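You operate a simulated robot arm through the tools that you are given. There is no shell and no other tool. Be economical: measure what you need, move in short steps, check, and stop when the job is done.

You run a simulated robot arm. Do the job below in one go: nothing can be reset, and whatever is moved stays where it is left.

## Task
Swap the old plugs in the long block for the two on the plug card.
Fine: each old plug goes back to its row in the holder; each new one is pressed home in the hole with its row's letter.

It is judged by the outcome, as a careful person would: the job done as asked, and still so three seconds after it is handed in. It fails if anything else is knocked over, pushed out of place, dropped, spilled or broken.

## Robot
A 6-joint arm with a two-finger parallel gripper, fixed in place. Base frame: the origin is at the foot of the arm, x ahead of it, y to its left, z up; the work surface is at about z = 880. Lengths are in mm, angles in degrees, forces in N, time in s.
With the tool pointing down near the work surface it reaches from about 240 to 640 mm from the base axis. Its first joint turns from -66.0 to 66.0 degrees. Payload 2.7 kg.
The TCP is the grasp point between the finger pads, 23 mm short of the fingertips. In the tool frame z runs along the fingers and y along their closing line. Largest opening 94 mm; finger width 38, thickness 10; the body of the gripper, 54 by 96 mm, starts 39 mm behind the TCP.
Orientation is that of the tool frame in the base frame, as a unit quaternion [x, y, z, w]. With the fingers straight down and closing along the base's y, the tool's x points along the base's -x, its y along +y and its z along -z.

## Interface
- The arm moves only by the tool jog_arm. Its argument "steps" is a list of rows, each an object (a shift or turn left out is 0, a gripper value left out holds the last) with "offset": the shift along the tool's x, y, z in mm, a list of three; "dr": the turn, a rotation vector about the tool's x, y, z in degrees, a list of three; "jaw": the opening, from 0 (shut) to 1 (fully open). In form: [{"offset": [dx, dy, dz], "dr": [rx, ry, rz], "jaw": jaw}, ...]. A call has 1 to 10 rows; each row is the pose to reach, as a shift and turn from the pose commanded when the call began, along the tool's axes at that moment. Each row takes 0.2 s and may step no farther than 50 mm and 8.6 degrees from the row before; otherwise, or with a gripper value out of range, the whole call is refused. Where a pose cannot be reached the arm comes as near as it can. A force on the tool above 40 N (or 10 N above the force at the start of the call, whichever is more), or a blocked arm, ends the call early, and 0.2 s more pass. The fingers move at their own pace (about 45 mm/s each) and stop on an object; they squeeze with about 29 N. The grip force told is the motor's: it shows also when the fingers shut on nothing. Time passes only in rows, and 0.2 s behind the last, so rows that repeat a pose let the fingers close. It gives the time, the measured TCP pose, the force on the tool (base axes), the opening and the grip force at its end, in the units of the frame above (readings bear some noise), and new pictures: "show" is both (left out), scene, wrist or none.
- Cameras (640 x 400 px; columns grow to the right, rows downward): "scene" is fixed at [106, -452.3, 1409.7]; the picture's right is [0.57, -0.82, 0.00], its down [-0.49, -0.34, -0.80] and it looks along [0.66, 0.45, -0.60] (base axes); focal length 312 px, centre (320, 200). "wrist" rides on the gripper at [86, 16, -75] in the tool frame; the picture's right is [-0.18, 0.98, 0.00], its down [-0.58, -0.11, -0.81] and it looks along [-0.79, -0.15, 0.59] (tool axes); focal length 243 px, centre (320, 200). There is no depth. A picture from a camera that has moved, and an enlarged one, comes with that camera's place and axes in the base frame and with its lens. The place of the scene camera against the robot may be out by one fixed shift of up to 25 mm in any direction.
- enlarge(camera, box): a new picture of the part [left, top, right, bottom] of that camera's present view, enlarged. It takes no simulated time.
- finish_job(): hands the job in; it is judged then, once.

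Go step by step. Nothing tells you positions but the pictures and the camera data: compare them with the known pose of the tool, close in by small moves and look again before you grip or let go. The budget is 120 turns and 170 pictures, counting those below and the enlarged ones. Unless the task says otherwise, let go and move clear before handing in, and close with one line.

The tools are called after "Request:" by a JSON object that holds its "api" and its "payload". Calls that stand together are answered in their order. jog_arm: Moves the arm, as the interface text tells. Its arguments: {"type":"object","properties":{"steps":{"type":"array","items":{"type":"object","properties":{"offset":{"type":"array","items":{"type":"number"}},"dr":{"type":"array","items":{"type":"number"}},"jaw":{"type":"number"}}}},"show":{"type":"string","enum":["both","scene","wrist","none"]}},"required":["steps"]} The other tools are called the same way: enlarge (camera, box) takes an enlarged picture of a part of a camera's view; finish_job () hands the job in.

At the start:

```text
time: 0.0
eef_pos: [441.2, -126.3, 1180.3]
tool_rot: [0.001, 1.0, -0.002, 0.001]
contact_force: [-0.5, -1.0, -0.2]
grip_width: 93.9
grip_force: 0.0
```

scene: 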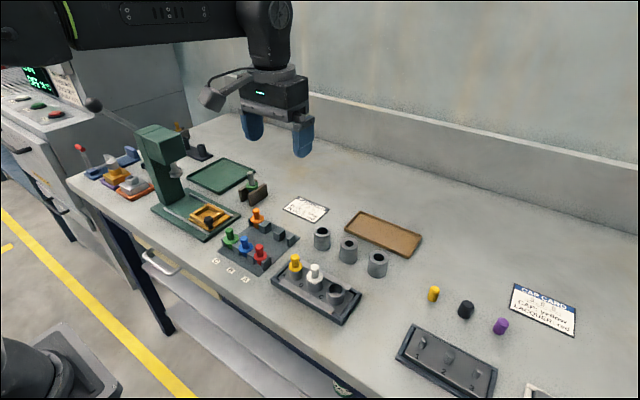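
wrist: 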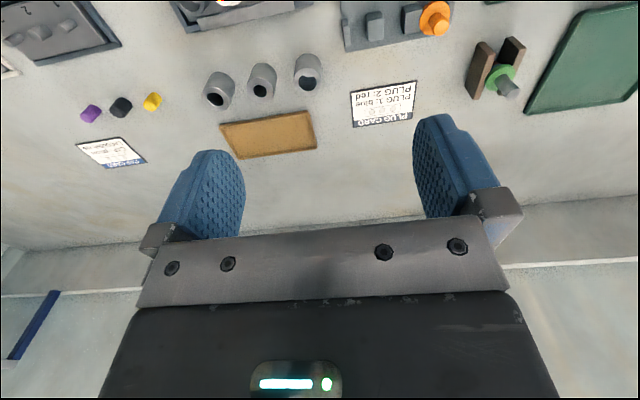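

I see a bench with a plug holder (colored plugs), a long block with two plugs (yellow, white), cards and trays. I'll enlarge the relevant areas first.

Request:
{"api": "enlarge", "payload": {"camera": "scene", "box": [200, 180, 380, 330]}}

Request:
{"api": "enlarge", "payload": {"camera": "wrist", "box": [330, 70, 430, 140]}}

Request:
{"api": "enlarge", "payload": {"camera": "scene", "box": [270, 185, 340, 230]}}

```text
2.67 times, centred on (290, 255) of scene
camera zoom: at [106.0, -452.3, 1409.7], right [0.57, -0.82, 0.0], down [-0.49, -0.34, -0.8], along [0.66, 0.45, -0.6], focal length 831 px, centre (400, 53)
```

zoom: 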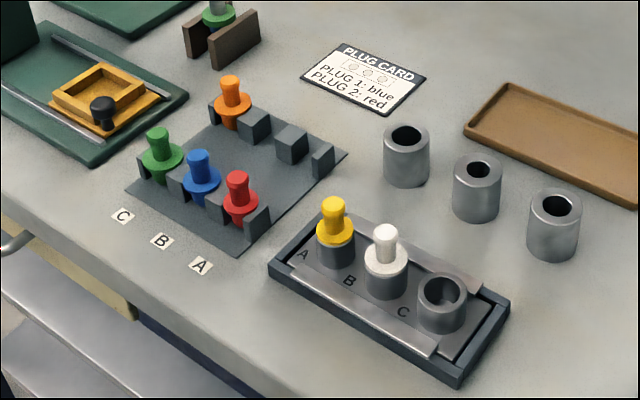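

```text
5.71 times, centred on (380, 105) of wrist
camera zoom: at [353.9, -109.3, 1255.8], right [0.19, 0.98, 0.0], down [0.58, -0.11, 0.81], along [0.79, -0.15, -0.59], focal length 1386 px, centre (-23, 743)
```

zoom: 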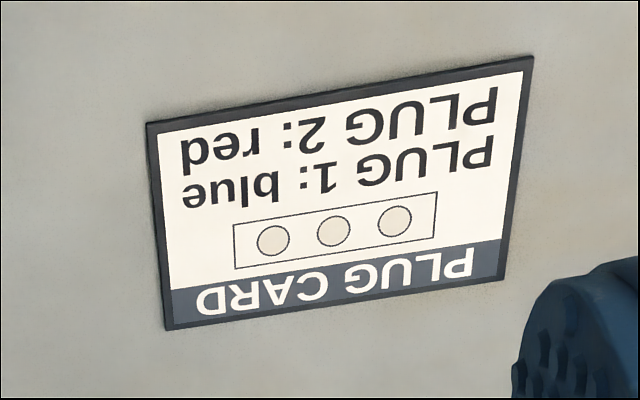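

```text
8.89 times, centred on (305, 208) of scene
camera zoom: at [106.0, -452.3, 1409.7], right [0.57, -0.82, 0.0], down [-0.49, -0.34, -0.8], along [0.66, 0.45, -0.6], focal length 2770 px, centre (453, 133)
```

zoom: 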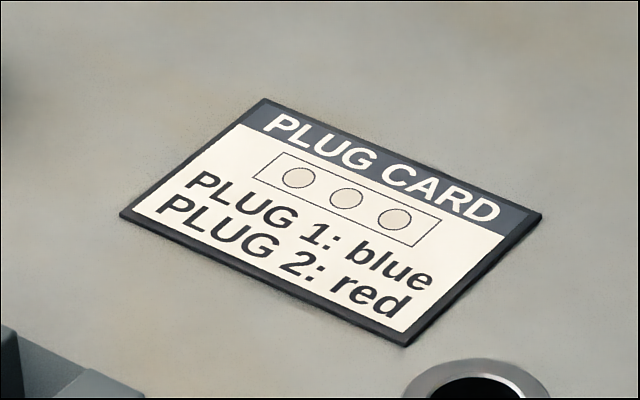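

The old plugs are yellow (hole A) and white (hole B), and the card asks for blue (row B) and red (row A). I'll move the arm over for a closer look at the holder.

Request:
{"api": "jog_arm", "payload": {"steps": [{"offset": [14, 22, 33]}, {"offset": [28, 44, 66]}, {"offset": [41, 66, 100]}, {"offset": [41, 66, 100]}], "show": "both"}}

```text
time: 1.0
eef_pos: [399.0, -58.2, 1080.1]
tool_rot: [0.001, 1.0, -0.001, 0.001]
contact_force: [0.3, 0.5, 0.0]
grip_width: 94.0
grip_force: 0.0
camera wrist: at [311.2, -42.0, 1155.2], right [0.19, 0.98, 0.0], down [0.58, -0.11, 0.81], along [0.79, -0.15, -0.59], focal length 243 px, centre (320, 200)
```

scene: 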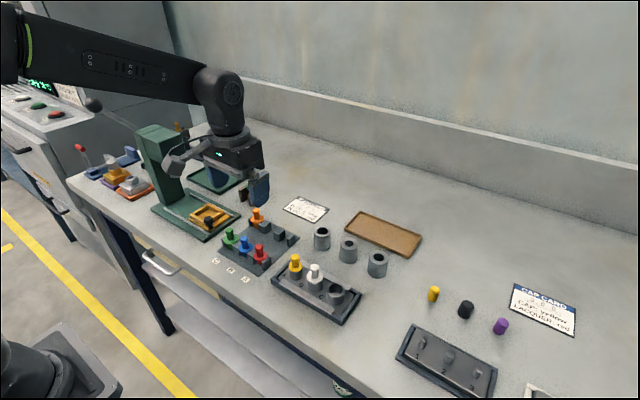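
wrist: 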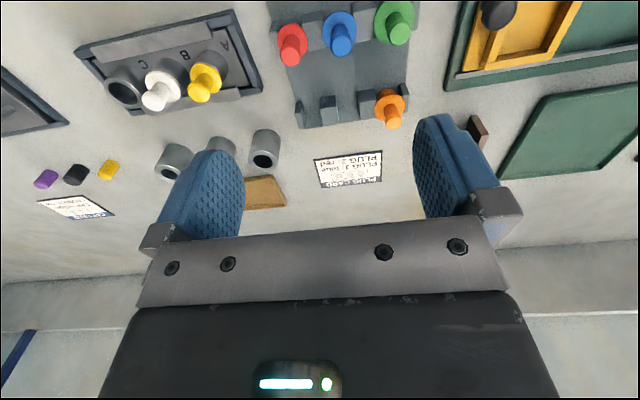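

The wrist camera shows the holder and block well. I'll enlarge both to take measurements.

Request:
{"api": "enlarge", "payload": {"camera": "wrist", "box": [260, 0, 430, 130]}}

Request:
{"api": "enlarge", "payload": {"camera": "wrist", "box": [70, 0, 270, 125]}}

```text
3.08 times, centred on (345, 65) of wrist
camera zoom: at [311.2, -42.0, 1155.2], right [0.19, 0.98, 0.0], down [0.58, -0.11, 0.81], along [0.79, -0.15, -0.59], focal length 746 px, centre (243, 615)
```

zoom: 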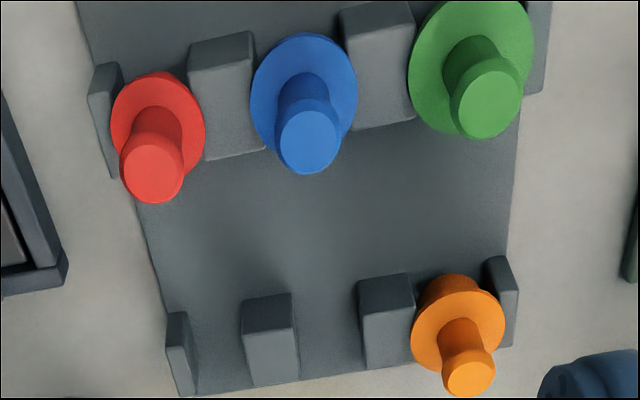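

```text
3.20 times, centred on (170, 62) of wrist
camera zoom: at [311.2, -42.0, 1155.2], right [0.19, 0.98, 0.0], down [0.58, -0.11, 0.81], along [0.79, -0.15, -0.59], focal length 776 px, centre (800, 640)
```

zoom: 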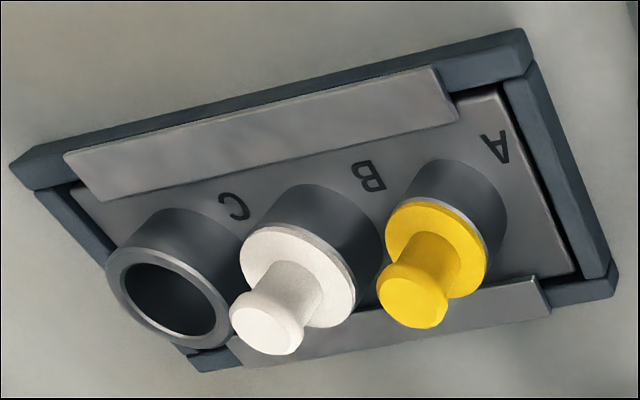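

Next, a lower view from further back, to triangulate heights.

Request:
{"api": "jog_arm", "payload": {"steps": [{"offset": [17, -14, 24]}, {"offset": [34, -28, 47]}, {"offset": [50, -42, 70]}, {"offset": [50, -42, 70]}], "show": "wrist"}}

Request:
{"api": "enlarge", "payload": {"camera": "wrist", "box": [320, 50, 520, 175]}}

Request:
{"api": "enlarge", "payload": {"camera": "wrist", "box": [80, 50, 280, 175]}}

```text
time: 2.0
eef_pos: [348.9, -101.0, 1011.6]
tool_rot: [0.001, 1.0, -0.002, 0.0]
contact_force: [-0.4, 0.0, 1.5]
grip_width: 94.1
grip_force: 0.1
camera wrist: at [261.4, -85.3, 1085.1], right [0.19, 0.98, 0.0], down [0.58, -0.11, 0.81], along [0.79, -0.15, -0.59], focal length 243 px, centre (320, 200)
```

wrist: 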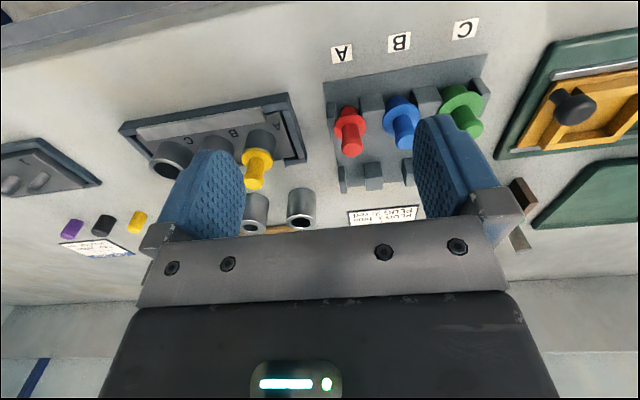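

```text
3.20 times, centred on (420, 112) of wrist
camera zoom: at [261.4, -85.3, 1085.1], right [0.19, 0.98, 0.0], down [0.58, -0.11, 0.81], along [0.79, -0.15, -0.59], focal length 776 px, centre (0, 480)
```

zoom: 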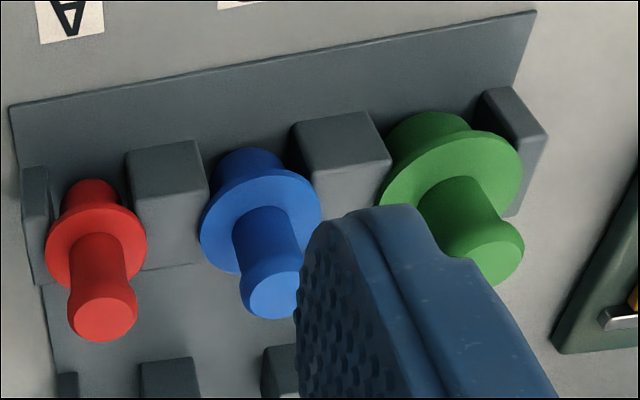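

```text
3.20 times, centred on (180, 112) of wrist
camera zoom: at [261.4, -85.3, 1085.1], right [0.19, 0.98, 0.0], down [0.58, -0.11, 0.81], along [0.79, -0.15, -0.59], focal length 776 px, centre (768, 480)
```

zoom: 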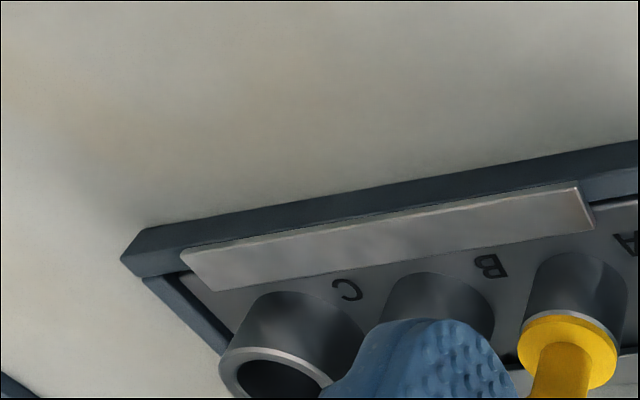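

Plug geometry so far: holder knobs reach about z 940 (flange about 910), with front places at x≈395 and back places at x≈479. Yellow is at about (405,-171.5) with its flange at about 923. I'll hover over yellow.

Request:
{"api": "jog_arm", "payload": {"steps": [{"offset": [-28, -35, 6], "jaw": 0.38}, {"offset": [-56, -70.5, 12], "jaw": 0.38}, {"offset": [-56, -70.5, 12], "jaw": 0.38}, {"offset": [-56, -70.5, 12], "jaw": 0.38}], "show": "both"}}

Request:
{"api": "enlarge", "payload": {"camera": "wrist", "box": [240, 60, 400, 210]}}

```text
time: 3.0
eef_pos: [405.3, -173.2, 999.1]
tool_rot: [0.002, 1.0, -0.002, 0.001]
contact_force: [-0.4, -0.6, 0.3]
grip_width: 35.7
grip_force: 0.0
camera wrist: at [317.9, -156.7, 1074.1], right [0.19, 0.98, 0.0], down [0.58, -0.11, 0.81], along [0.79, -0.15, -0.59], focal length 243 px, centre (320, 200)
```

scene: 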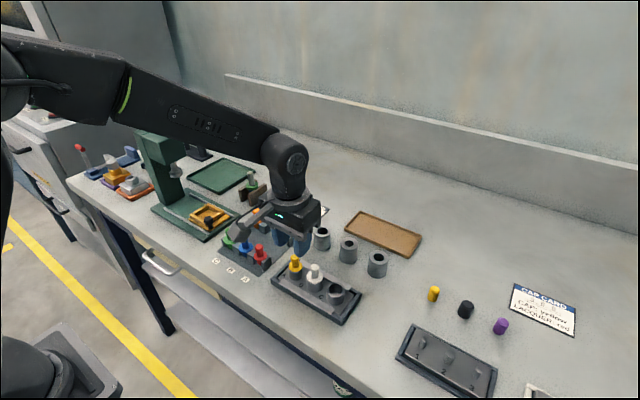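
wrist: 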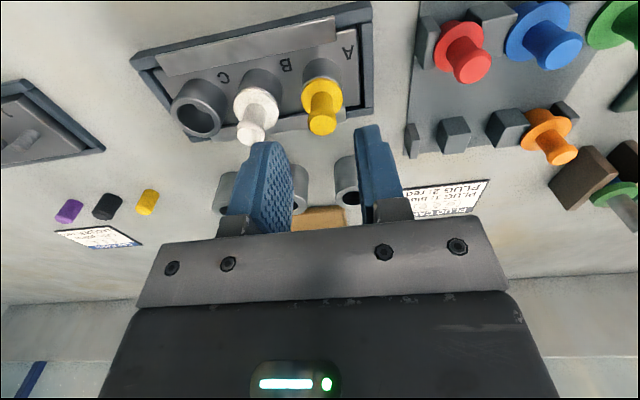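

```text
2.67 times, centred on (320, 135) of wrist
camera zoom: at [317.9, -156.7, 1074.1], right [0.19, 0.98, 0.0], down [0.58, -0.11, 0.81], along [0.79, -0.15, -0.59], focal length 647 px, centre (320, 373)
```

zoom: 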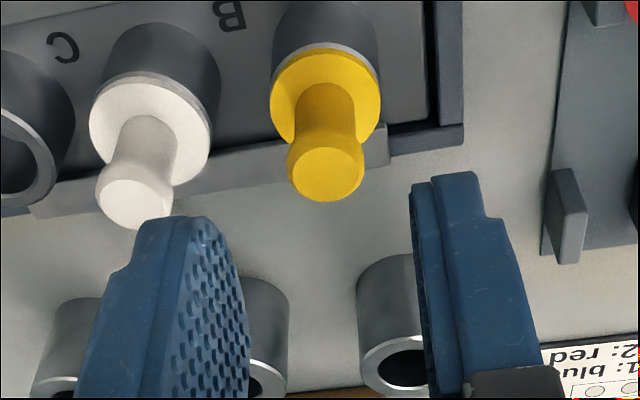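

Yellow sits at about (405.5,-172), right under the TCP. I'll descend in steps around it.

Request:
{"api": "jog_arm", "payload": {"steps": [{"offset": [0, 0.5, 15], "jaw": 0.36}, {"offset": [0, 0.5, 30], "jaw": 0.36}, {"offset": [0, 0.5, 45], "jaw": 0.36}, {"offset": [0, 0.5, 45], "jaw": 0.36}], "show": "both"}}

Request:
{"api": "enlarge", "payload": {"camera": "wrist", "box": [240, 100, 400, 250]}}

Request:
{"api": "enlarge", "payload": {"camera": "scene", "box": [260, 200, 360, 310]}}

```text
time: 4.0
eef_pos: [405.7, -173.0, 954.0]
tool_rot: [0.001, 1.0, -0.002, 0.0]
contact_force: [-0.8, -0.4, -0.1]
grip_width: 33.9
grip_force: 0.1
camera wrist: at [318.3, -156.6, 1028.8], right [0.19, 0.98, 0.0], down [0.58, -0.11, 0.81], along [0.79, -0.15, -0.59], focal length 243 px, centre (320, 200)
```

scene: 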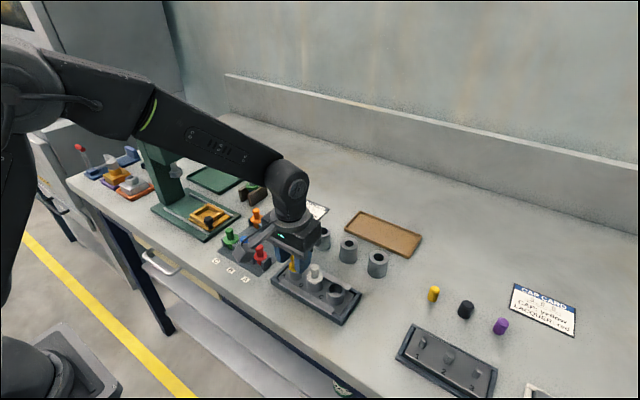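
wrist: 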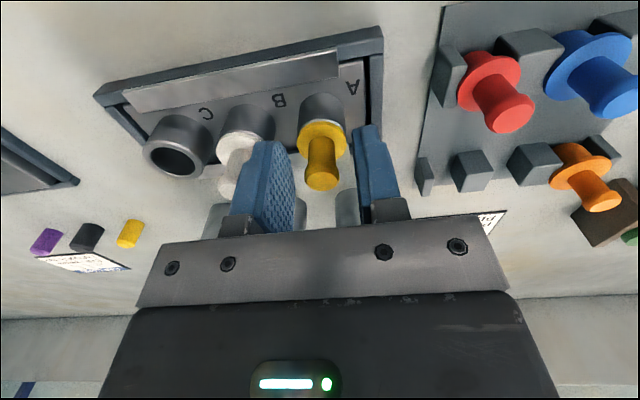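

```text
2.67 times, centred on (320, 175) of wrist
camera zoom: at [318.3, -156.6, 1028.8], right [0.19, 0.98, 0.0], down [0.58, -0.11, 0.81], along [0.79, -0.15, -0.59], focal length 647 px, centre (320, 267)
```

zoom: 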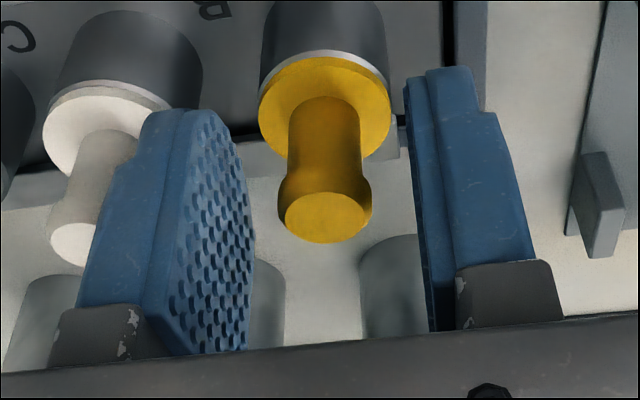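

```text
3.64 times, centred on (310, 255) of scene
camera zoom: at [106.0, -452.3, 1409.7], right [0.57, -0.82, 0.0], down [-0.49, -0.34, -0.8], along [0.66, 0.45, -0.6], focal length 1133 px, centre (356, 0)
```

zoom: 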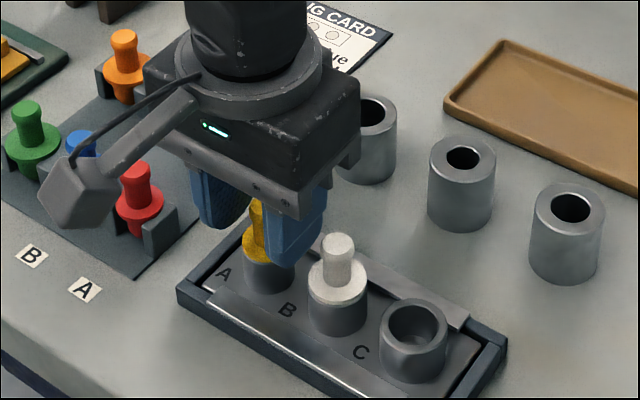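

The fingers straddle the yellow knob, centred, so I'll close on it.

Request:
{"api": "jog_arm", "payload": {"steps": [{"offset": [0, 0, 2], "jaw": 0.2}, {"offset": [0, 0, 2], "jaw": 0.1}, {"offset": [0, 0, 2], "jaw": 0.0}, {"offset": [0, 0, 2], "jaw": 0.0}, {"offset": [0, 0, 2], "jaw": 0.0}], "show": "wrist"}}

Request:
{"api": "enlarge", "payload": {"camera": "wrist", "box": [240, 100, 400, 250]}}

```text
time: 5.2
eef_pos: [406.0, -172.9, 952.0]
tool_rot: [0.0, 1.0, -0.002, 0.001]
contact_force: [0.6, -3.4, 1.7]
grip_width: 16.3
grip_force: 29.2
camera wrist: at [318.4, -156.1, 1027.0], right [0.19, 0.98, 0.0], down [0.58, -0.11, 0.81], along [0.79, -0.15, -0.59], focal length 243 px, centre (320, 200)
```

wrist: 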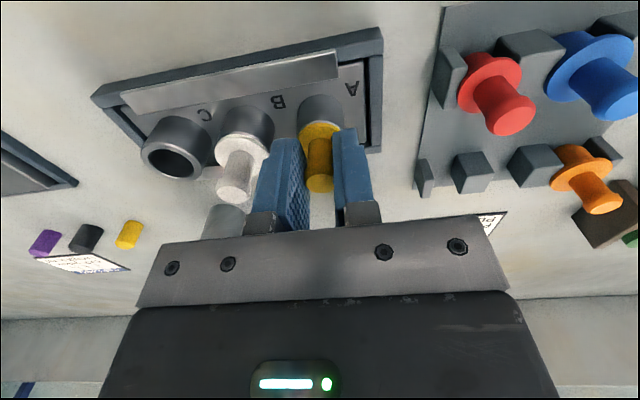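

```text
2.67 times, centred on (320, 175) of wrist
camera zoom: at [318.4, -156.1, 1027.0], right [0.19, 0.98, 0.0], down [0.58, -0.11, 0.81], along [0.79, -0.15, -0.59], focal length 647 px, centre (320, 267)
```

zoom: 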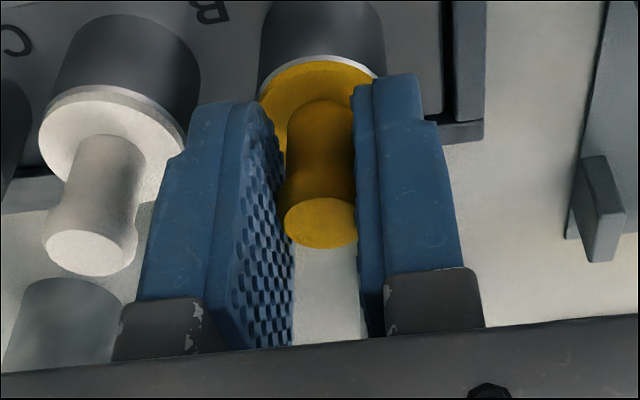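

Gripped, width 16.3. I'll lift straight up 70 mm.

Request:
{"api": "jog_arm", "payload": {"steps": [{"offset": [0, 0, -10]}, {"offset": [0, 0, -25]}, {"offset": [0, 0, -45]}, {"offset": [0, 0, -70]}, {"offset": [0, 0, -70]}], "show": "both"}}

Request:
{"api": "enlarge", "payload": {"camera": "scene", "box": [220, 170, 360, 310]}}

Request:
{"api": "enlarge", "payload": {"camera": "wrist", "box": [240, 60, 400, 210]}}

```text
time: 6.4
eef_pos: [406.8, -173.4, 1024.1]
tool_rot: [0.001, 1.0, -0.001, 0.001]
contact_force: [0.3, 0.1, -0.9]
grip_width: 15.2
grip_force: 28.9
camera wrist: at [318.9, -156.5, 1098.2], right [0.19, 0.98, 0.0], down [0.58, -0.11, 0.81], along [0.79, -0.15, -0.59], focal length 243 px, centre (320, 200)
```

scene: 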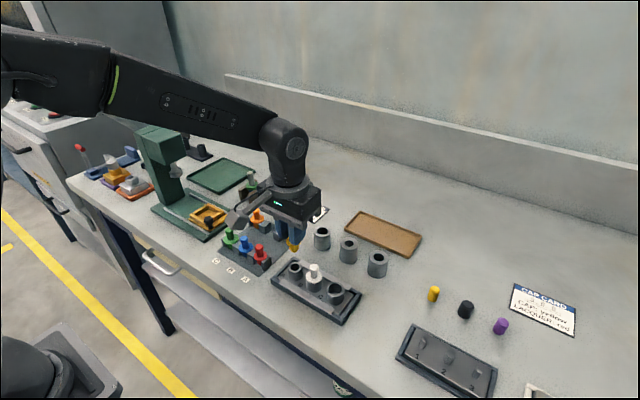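
wrist: 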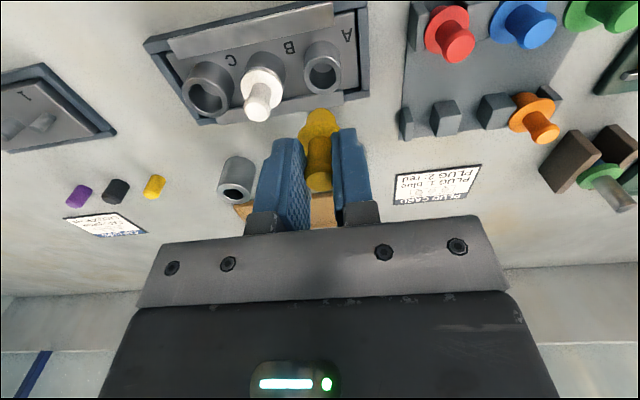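

```text
2.86 times, centred on (290, 240) of scene
camera zoom: at [106.0, -452.3, 1409.7], right [0.57, -0.82, 0.0], down [-0.49, -0.34, -0.8], along [0.66, 0.45, -0.6], focal length 890 px, centre (406, 86)
```

zoom: 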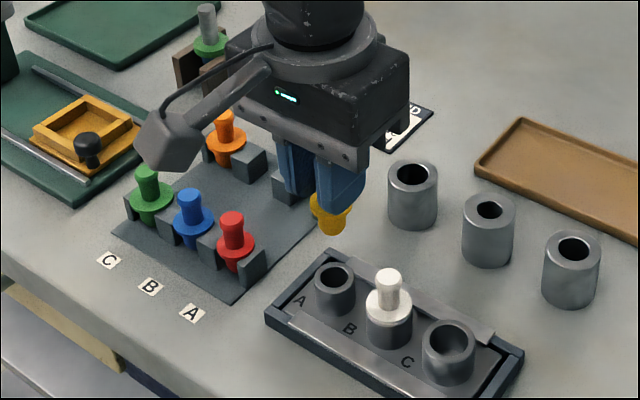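

```text
2.67 times, centred on (320, 135) of wrist
camera zoom: at [318.9, -156.5, 1098.2], right [0.19, 0.98, 0.0], down [0.58, -0.11, 0.81], along [0.79, -0.15, -0.59], focal length 647 px, centre (320, 373)
```

zoom: 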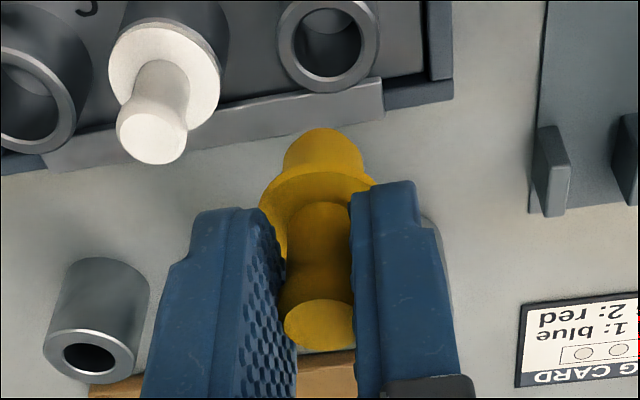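

Yellow is out cleanly and hangs vertical. I'll carry it over to the empty back place of row A, at about (479,-84).

Request:
{"api": "jog_arm", "payload": {"steps": [{"offset": [-24, 29, 0]}, {"offset": [-48, 58, 0]}, {"offset": [-72, 88, 0]}, {"offset": [-72, 88, 0]}], "show": "wrist"}}

Request:
{"api": "enlarge", "payload": {"camera": "wrist", "box": [240, 40, 440, 190]}}

Request:
{"api": "enlarge", "payload": {"camera": "scene", "box": [210, 170, 330, 290]}}

```text
time: 7.4
eef_pos: [479.7, -85.3, 1024.4]
tool_rot: [0.001, 1.0, -0.001, 0.0]
contact_force: [-0.1, 0.3, 0.5]
grip_width: 15.7
grip_force: 29.4
camera wrist: at [391.4, -68.9, 1098.4], right [0.19, 0.98, 0.0], down [0.58, -0.11, 0.81], along [0.79, -0.15, -0.59], focal length 243 px, centre (320, 200)
```

wrist: 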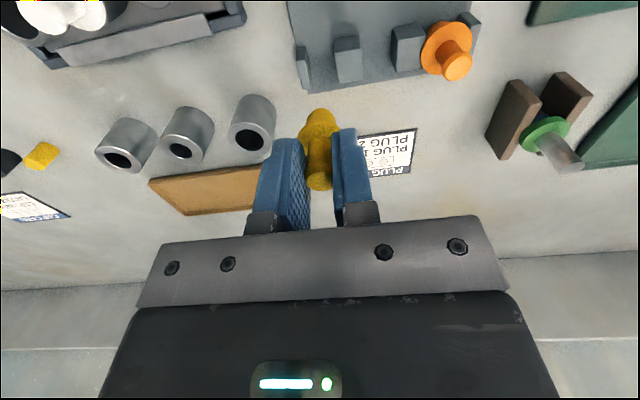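

```text
2.67 times, centred on (340, 115) of wrist
camera zoom: at [391.4, -68.9, 1098.4], right [0.19, 0.98, 0.0], down [0.58, -0.11, 0.81], along [0.79, -0.15, -0.59], focal length 647 px, centre (267, 427)
```

zoom: 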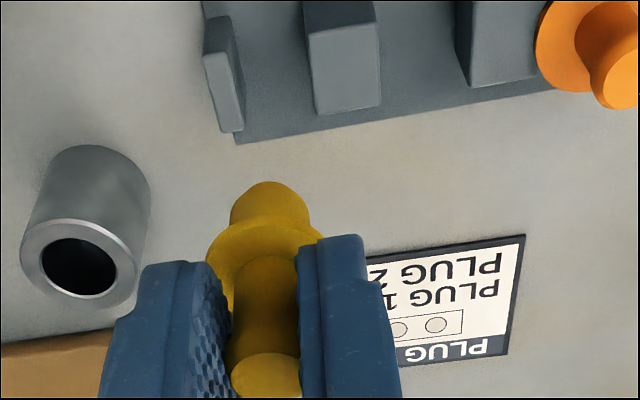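

```text
3.33 times, centred on (270, 230) of scene
camera zoom: at [106.0, -452.3, 1409.7], right [0.57, -0.82, 0.0], down [-0.49, -0.34, -0.8], along [0.66, 0.45, -0.6], focal length 1039 px, centre (487, 100)
```

zoom: 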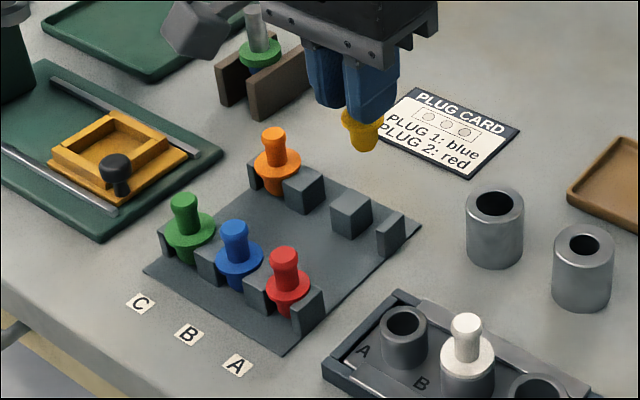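

The row A back slot runs y≈-96…-73, x≈468…495, with posts up to z≈905; the plug is aligned with it. I'll lower to just above seating height.

Request:
{"api": "jog_arm", "payload": {"steps": [{"offset": [-1.5, 0, 25]}, {"offset": [-1.5, 0.5, 50]}, {"offset": [-1.5, 0.5, 65]}, {"offset": [-1.5, 0.5, 65]}], "show": "both"}}

Request:
{"api": "enlarge", "payload": {"camera": "wrist", "box": [240, 60, 440, 210]}}

Request:
{"api": "enlarge", "payload": {"camera": "scene", "box": [210, 180, 330, 290]}}

```text
time: 8.4
eef_pos: [479.1, -84.4, 957.5]
tool_rot: [0.001, 1.0, -0.002, 0.0]
contact_force: [-0.5, 0.2, -0.3]
grip_width: 15.3
grip_force: 28.5
camera wrist: at [392.5, -68.9, 1031.7], right [0.19, 0.98, 0.0], down [0.58, -0.11, 0.81], along [0.79, -0.15, -0.59], focal length 243 px, centre (320, 200)
```

scene: 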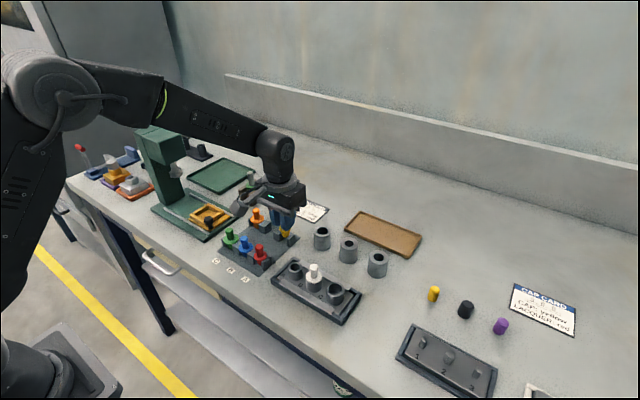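
wrist: 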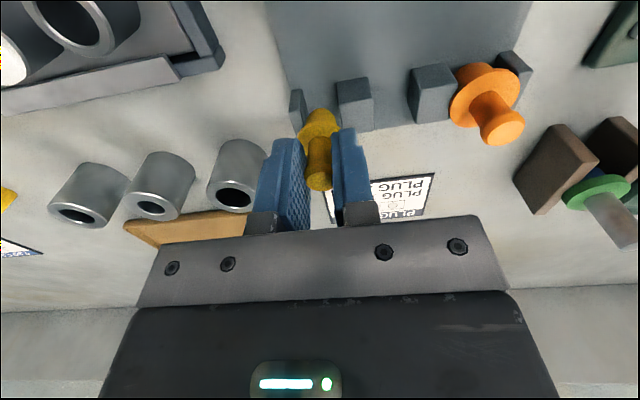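

```text
2.67 times, centred on (340, 135) of wrist
camera zoom: at [392.5, -68.9, 1031.7], right [0.19, 0.98, 0.0], down [0.58, -0.11, 0.81], along [0.79, -0.15, -0.59], focal length 647 px, centre (267, 373)
```

zoom: 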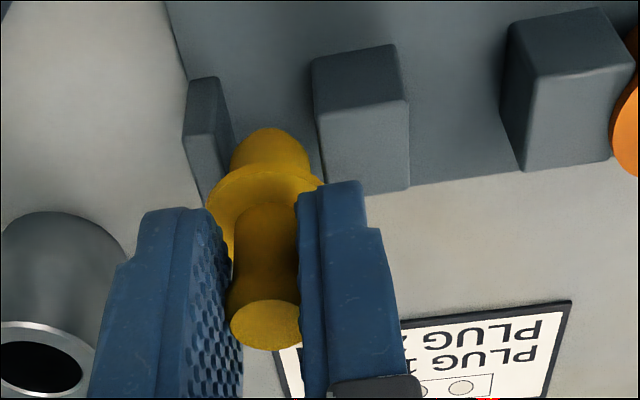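

```text
3.64 times, centred on (270, 235) of scene
camera zoom: at [106.0, -452.3, 1409.7], right [0.57, -0.82, 0.0], down [-0.49, -0.34, -0.8], along [0.66, 0.45, -0.6], focal length 1133 px, centre (502, 73)
```

zoom: 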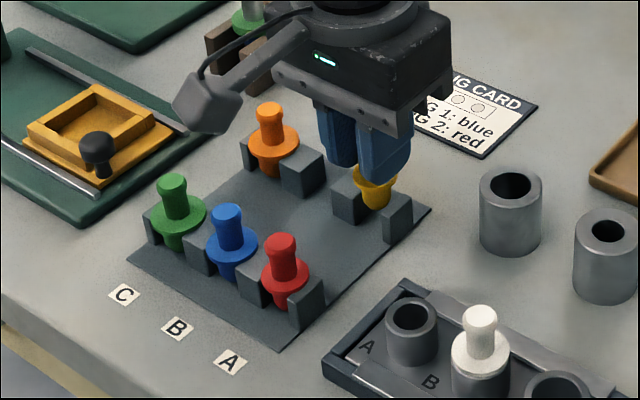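

Aligned between the posts. I'll keep descending in small steps and watch the force.

Request:
{"api": "jog_arm", "payload": {"steps": [{"offset": [0, 0, 4]}, {"offset": [0, 0, 8]}, {"offset": [0, 0, 11]}, {"offset": [0, 0, 13]}, {"offset": [0, 0, 13]}], "show": "wrist"}}

Request:
{"api": "enlarge", "payload": {"camera": "scene", "box": [240, 180, 330, 270]}}

Request:
{"api": "enlarge", "payload": {"camera": "wrist", "box": [240, 60, 440, 210]}}

```text
time: 9.6
eef_pos: [479.7, -83.2, 944.4]
tool_rot: [0.001, 1.0, -0.002, 0.001]
contact_force: [0.4, -0.2, 0.6]
grip_width: 15.3
grip_force: 28.7
camera wrist: at [392.1, -67.6, 1018.6], right [0.19, 0.98, 0.0], down [0.58, -0.11, 0.81], along [0.79, -0.15, -0.59], focal length 243 px, centre (320, 200)
```

wrist: 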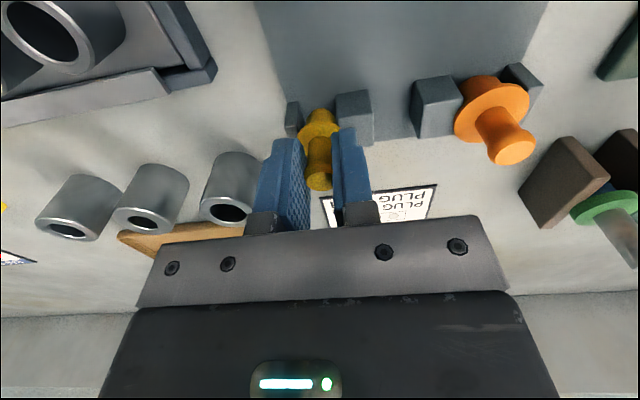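

```text
4.44 times, centred on (285, 225) of scene
camera zoom: at [106.0, -452.3, 1409.7], right [0.57, -0.82, 0.0], down [-0.49, -0.34, -0.8], along [0.66, 0.45, -0.6], focal length 1385 px, centre (476, 89)
```

zoom: 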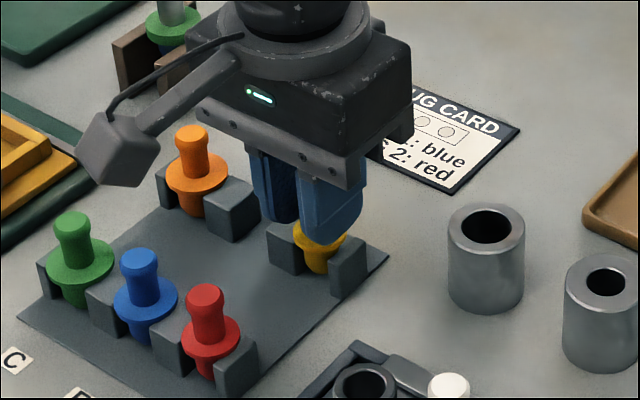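

```text
2.67 times, centred on (340, 135) of wrist
camera zoom: at [392.1, -67.6, 1018.6], right [0.19, 0.98, 0.0], down [0.58, -0.11, 0.81], along [0.79, -0.15, -0.59], focal length 647 px, centre (267, 373)
```

zoom: 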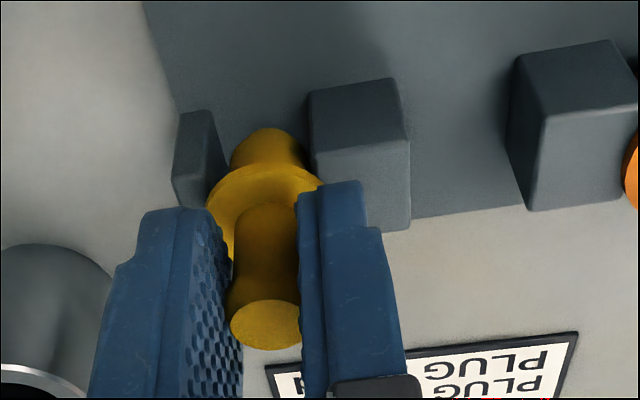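

Request:
{"api": "jog_arm", "payload": {"steps": [{"offset": [0, -1, 1]}, {"offset": [0, -1, 2.5]}, {"offset": [0, -1, 4]}, {"offset": [0, -1, 5]}, {"offset": [0, -1, 5]}], "show": "wrist"}}

Request:
{"api": "enlarge", "payload": {"camera": "wrist", "box": [240, 60, 440, 210]}}

```text
time: 10.8
eef_pos: [480.4, -86.0, 939.1]
tool_rot: [0.001, 1.0, -0.002, 0.001]
contact_force: [-2.4, -0.2, 4.9]
grip_width: 15.6
grip_force: 28.8
camera wrist: at [392.4, -68.7, 1014.1], right [0.19, 0.98, 0.0], down [0.58, -0.11, 0.81], along [0.79, -0.15, -0.59], focal length 243 px, centre (320, 200)
```

wrist: 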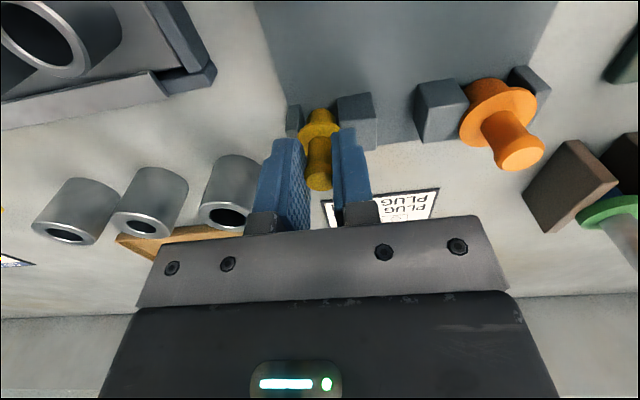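

```text
2.67 times, centred on (340, 135) of wrist
camera zoom: at [392.4, -68.7, 1014.1], right [0.19, 0.98, 0.0], down [0.58, -0.11, 0.81], along [0.79, -0.15, -0.59], focal length 647 px, centre (267, 373)
```

zoom: 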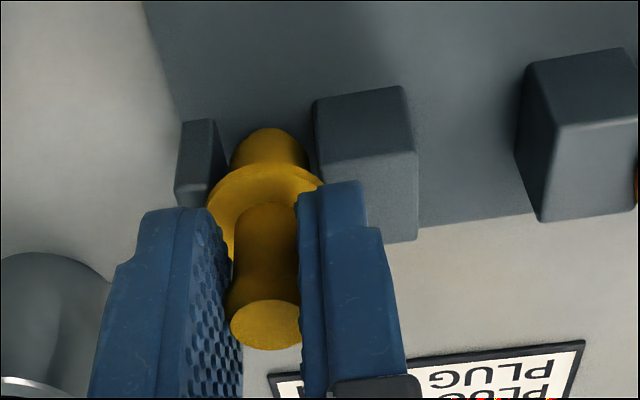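

Contact at about z 939 as expected, so it is seated. I'll open slightly, then rise.

Request:
{"api": "jog_arm", "payload": {"steps": [{"offset": [0, 0, 0], "jaw": 0.25}, {"offset": [0, 0, 0], "jaw": 0.36}, {"offset": [0, 0, 0], "jaw": 0.36}, {"offset": [0, 0, -20], "jaw": 0.36}, {"offset": [0, 0, -50], "jaw": 0.36}, {"offset": [0, 0, -50], "jaw": 0.36}], "show": "both"}}

Request:
{"api": "enlarge", "payload": {"camera": "scene", "box": [210, 180, 330, 290]}}

```text
time: 12.2
eef_pos: [481.3, -84.4, 990.2]
tool_rot: [0.0, 1.0, -0.002, 0.002]
contact_force: [0.2, -0.2, -0.3]
grip_width: 33.7
grip_force: 0.1
camera wrist: at [393.4, -67.6, 1064.4], right [0.19, 0.98, 0.0], down [0.58, -0.11, 0.81], along [0.79, -0.15, -0.59], focal length 243 px, centre (320, 200)
```

scene: 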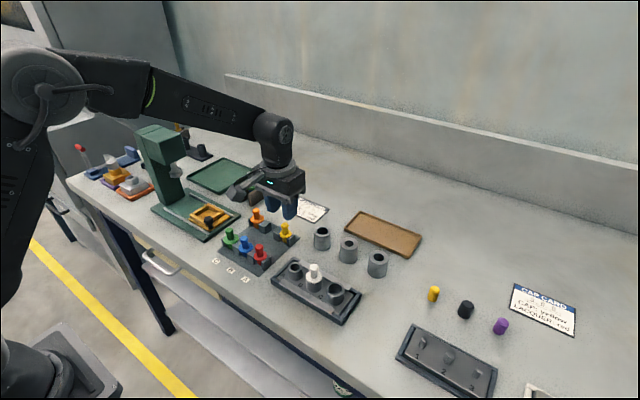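
wrist: 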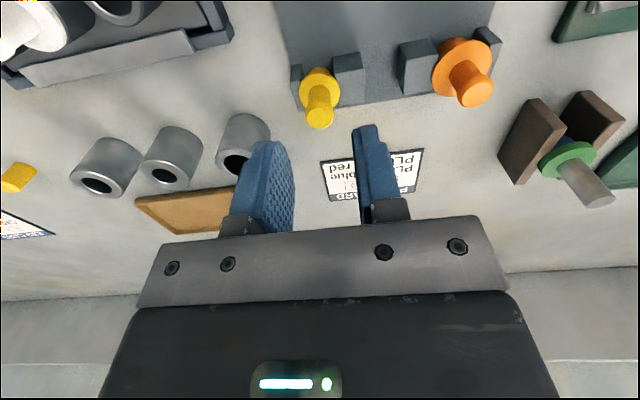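

```text
3.64 times, centred on (270, 235) of scene
camera zoom: at [106.0, -452.3, 1409.7], right [0.57, -0.82, 0.0], down [-0.49, -0.34, -0.8], along [0.66, 0.45, -0.6], focal length 1133 px, centre (502, 73)
```

zoom: 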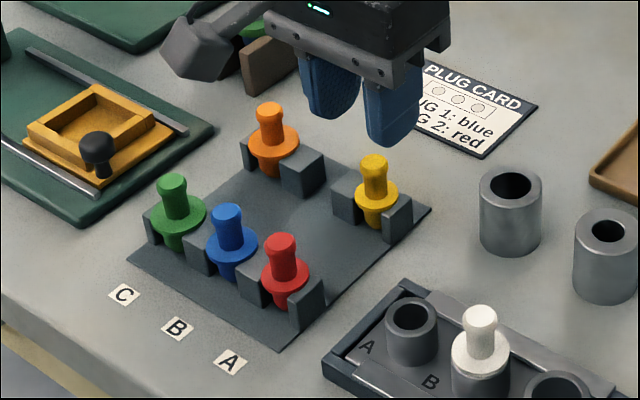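

Yellow stands in row A's back place. Next I'll hover over red at the front of row A.

Request:
{"api": "jog_arm", "payload": {"steps": [{"offset": [43, 0, -5]}, {"offset": [85, 0.5, -5]}, {"offset": [85, 0.5, -5]}, {"offset": [85, 0.5, -5]}], "show": "wrist"}}

Request:
{"api": "enlarge", "payload": {"camera": "wrist", "box": [240, 60, 400, 210]}}

```text
time: 13.2
eef_pos: [396.0, -83.7, 992.0]
tool_rot: [0.001, 1.0, -0.002, 0.001]
contact_force: [0.9, 0.0, -0.6]
grip_width: 33.6
grip_force: 0.0
camera wrist: at [307.5, -67.3, 1066.1], right [0.19, 0.98, 0.0], down [0.58, -0.11, 0.81], along [0.79, -0.15, -0.59], focal length 243 px, centre (320, 200)
```

wrist: 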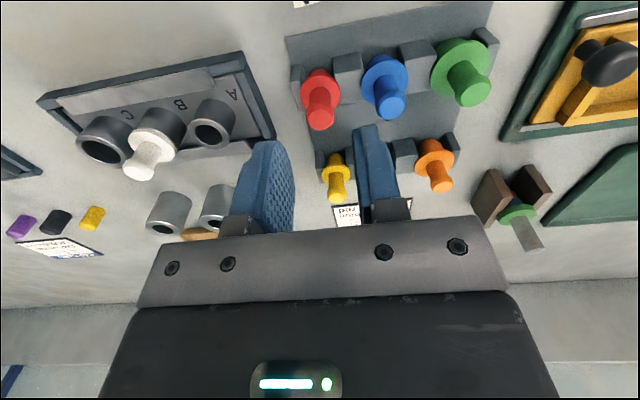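

```text
2.67 times, centred on (320, 135) of wrist
camera zoom: at [307.5, -67.3, 1066.1], right [0.19, 0.98, 0.0], down [0.58, -0.11, 0.81], along [0.79, -0.15, -0.59], focal length 647 px, centre (320, 373)
```

zoom: 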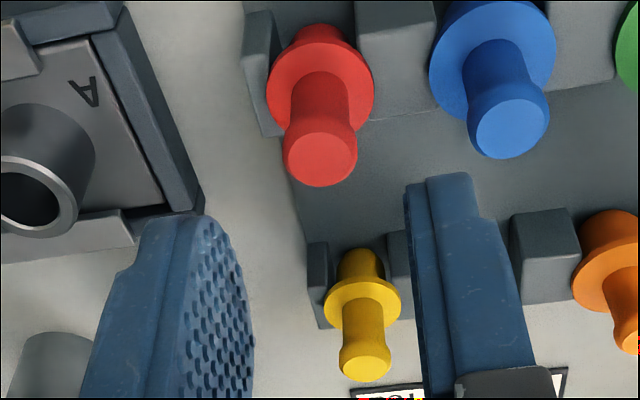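

Red is centred under the TCP. I'll descend around its knob.

Request:
{"api": "jog_arm", "payload": {"steps": [{"offset": [0, 0, 18]}, {"offset": [0, 0, 36]}, {"offset": [0, 0, 46]}, {"offset": [0, 0, 53]}, {"offset": [0, 0, 53]}], "show": "wrist"}}

Request:
{"api": "enlarge", "payload": {"camera": "wrist", "box": [240, 100, 400, 250]}}

Request:
{"api": "enlarge", "payload": {"camera": "scene", "box": [210, 190, 310, 280]}}

```text
time: 14.4
eef_pos: [394.4, -86.7, 939.3]
tool_rot: [0.001, 1.0, -0.002, 0.001]
contact_force: [-0.4, 0.2, -0.5]
grip_width: 33.6
grip_force: 0.2
camera wrist: at [307.4, -68.8, 1014.3], right [0.19, 0.98, 0.0], down [0.58, -0.11, 0.81], along [0.79, -0.15, -0.59], focal length 243 px, centre (320, 200)
```

wrist: 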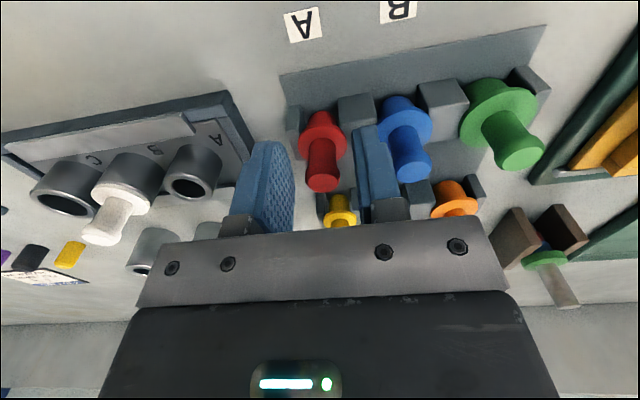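

```text
2.67 times, centred on (320, 175) of wrist
camera zoom: at [307.4, -68.8, 1014.3], right [0.19, 0.98, 0.0], down [0.58, -0.11, 0.81], along [0.79, -0.15, -0.59], focal length 647 px, centre (320, 267)
```

zoom: 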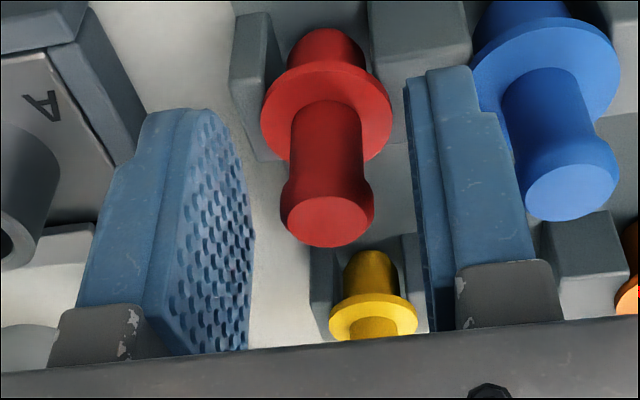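

```text
4.44 times, centred on (260, 235) of scene
camera zoom: at [106.0, -452.3, 1409.7], right [0.57, -0.82, 0.0], down [-0.49, -0.34, -0.8], along [0.66, 0.45, -0.6], focal length 1385 px, centre (587, 44)
```

zoom: 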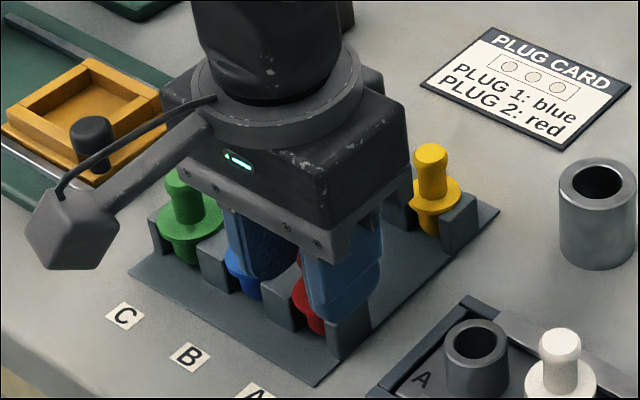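

Positioned as it was for yellow. I'll close and lift.

Request:
{"api": "jog_arm", "payload": {"steps": [{"offset": [0, 0, 0], "jaw": 0.2}, {"offset": [0, 0, 0], "jaw": 0.1}, {"offset": [0, 0, 0], "jaw": 0.0}, {"offset": [0, 0, 0], "jaw": 0.0}, {"offset": [0, 0, 0], "jaw": 0.0}], "show": "none"}}

Request:
{"api": "jog_arm", "payload": {"steps": [{"offset": [0, 0, -10]}, {"offset": [0, 0, -30]}, {"offset": [0, 0, -55]}, {"offset": [0, 0, -83]}, {"offset": [0, 0, -83]}], "show": "both"}}

Request:
{"api": "enlarge", "payload": {"camera": "wrist", "box": [240, 60, 400, 210]}}

```text
time: 15.6
eef_pos: [395.3, -86.5, 939.9]
tool_rot: [0.001, 1.0, -0.001, 0.002]
contact_force: [0.6, -0.5, -0.6]
grip_width: 15.4
grip_force: 29.0
```

```text
time: 16.8
eef_pos: [395.9, -85.9, 1024.1]
tool_rot: [0.001, 1.0, -0.002, 0.0]
contact_force: [-0.3, 0.4, 0.2]
grip_width: 15.4
grip_force: 29.2
camera wrist: at [307.9, -69.0, 1098.5], right [0.19, 0.98, 0.0], down [0.58, -0.11, 0.81], along [0.79, -0.15, -0.59], focal length 243 px, centre (320, 200)
```

scene: 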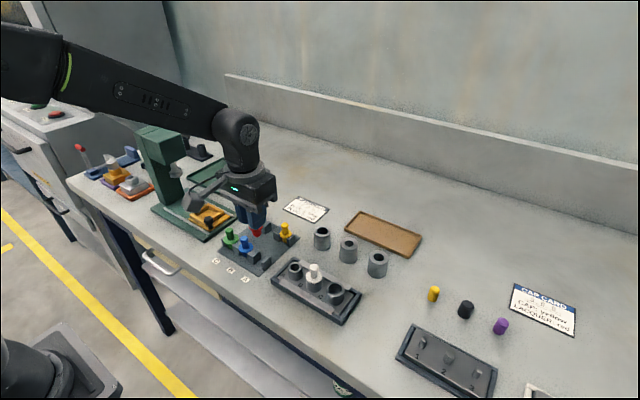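
wrist: 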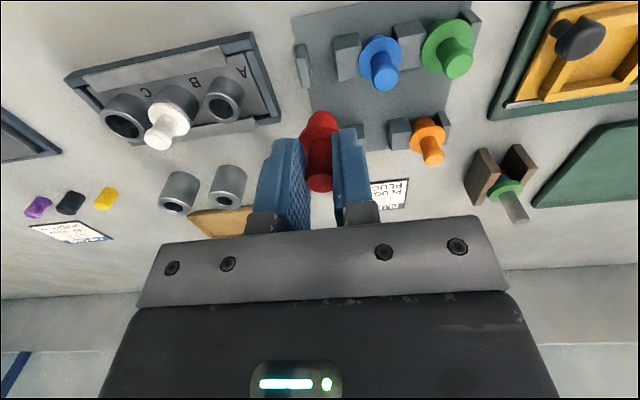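

```text
2.67 times, centred on (320, 135) of wrist
camera zoom: at [307.9, -69.0, 1098.5], right [0.19, 0.98, 0.0], down [0.58, -0.11, 0.81], along [0.79, -0.15, -0.59], focal length 647 px, centre (320, 373)
```

zoom: 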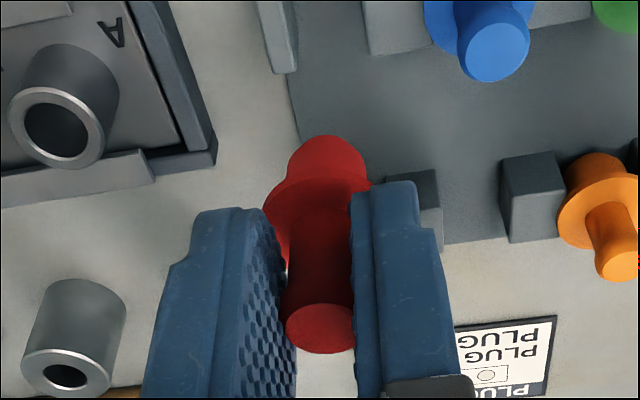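

Red is held. I'll carry it back over hole A.

Request:
{"api": "jog_arm", "payload": {"steps": [{"offset": [-6, -44, 0]}, {"offset": [-11.5, -87.4, 0]}, {"offset": [-11.5, -87.4, 20]}, {"offset": [-11.5, -87.4, 30]}, {"offset": [-11.5, -87.4, 30]}], "show": "wrist"}}

Request:
{"api": "enlarge", "payload": {"camera": "wrist", "box": [240, 60, 400, 210]}}

Request:
{"api": "enlarge", "payload": {"camera": "scene", "box": [260, 220, 340, 300]}}

```text
time: 18.0
eef_pos: [407.3, -173.3, 994.0]
tool_rot: [0.0, 1.0, -0.001, 0.0]
contact_force: [0.5, -0.7, 0.1]
grip_width: 15.6
grip_force: 28.9
camera wrist: at [319.7, -155.1, 1068.8], right [0.19, 0.98, 0.0], down [0.58, -0.11, 0.81], along [0.79, -0.15, -0.59], focal length 243 px, centre (320, 200)
```

wrist: 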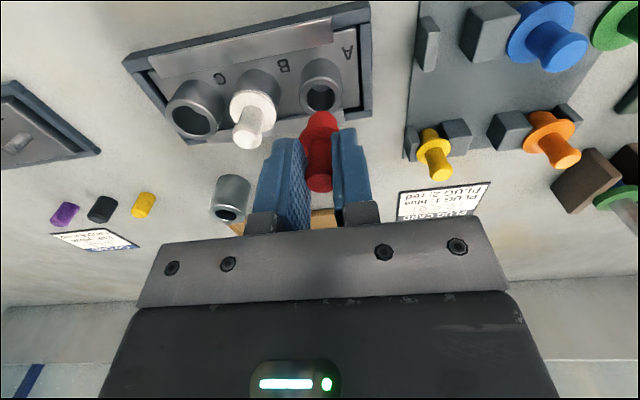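

```text
2.67 times, centred on (320, 135) of wrist
camera zoom: at [319.7, -155.1, 1068.8], right [0.19, 0.98, 0.0], down [0.58, -0.11, 0.81], along [0.79, -0.15, -0.59], focal length 647 px, centre (320, 373)
```

zoom: 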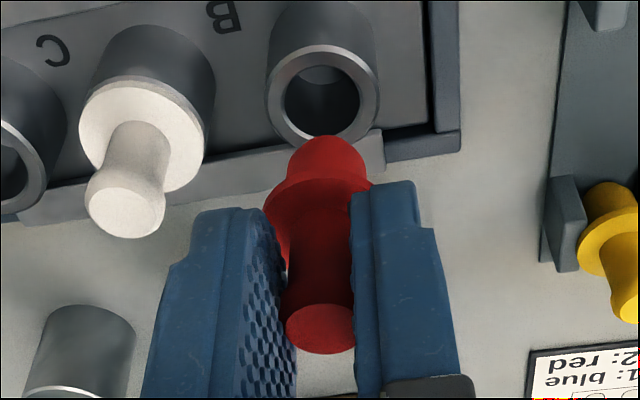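

```text
5.00 times, centred on (300, 260) of scene
camera zoom: at [106.0, -452.3, 1409.7], right [0.57, -0.82, 0.0], down [-0.49, -0.34, -0.8], along [0.66, 0.45, -0.6], focal length 1558 px, centre (420, -100)
```

zoom: 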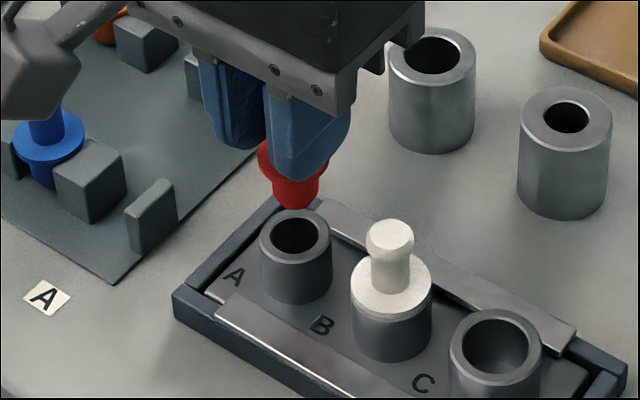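

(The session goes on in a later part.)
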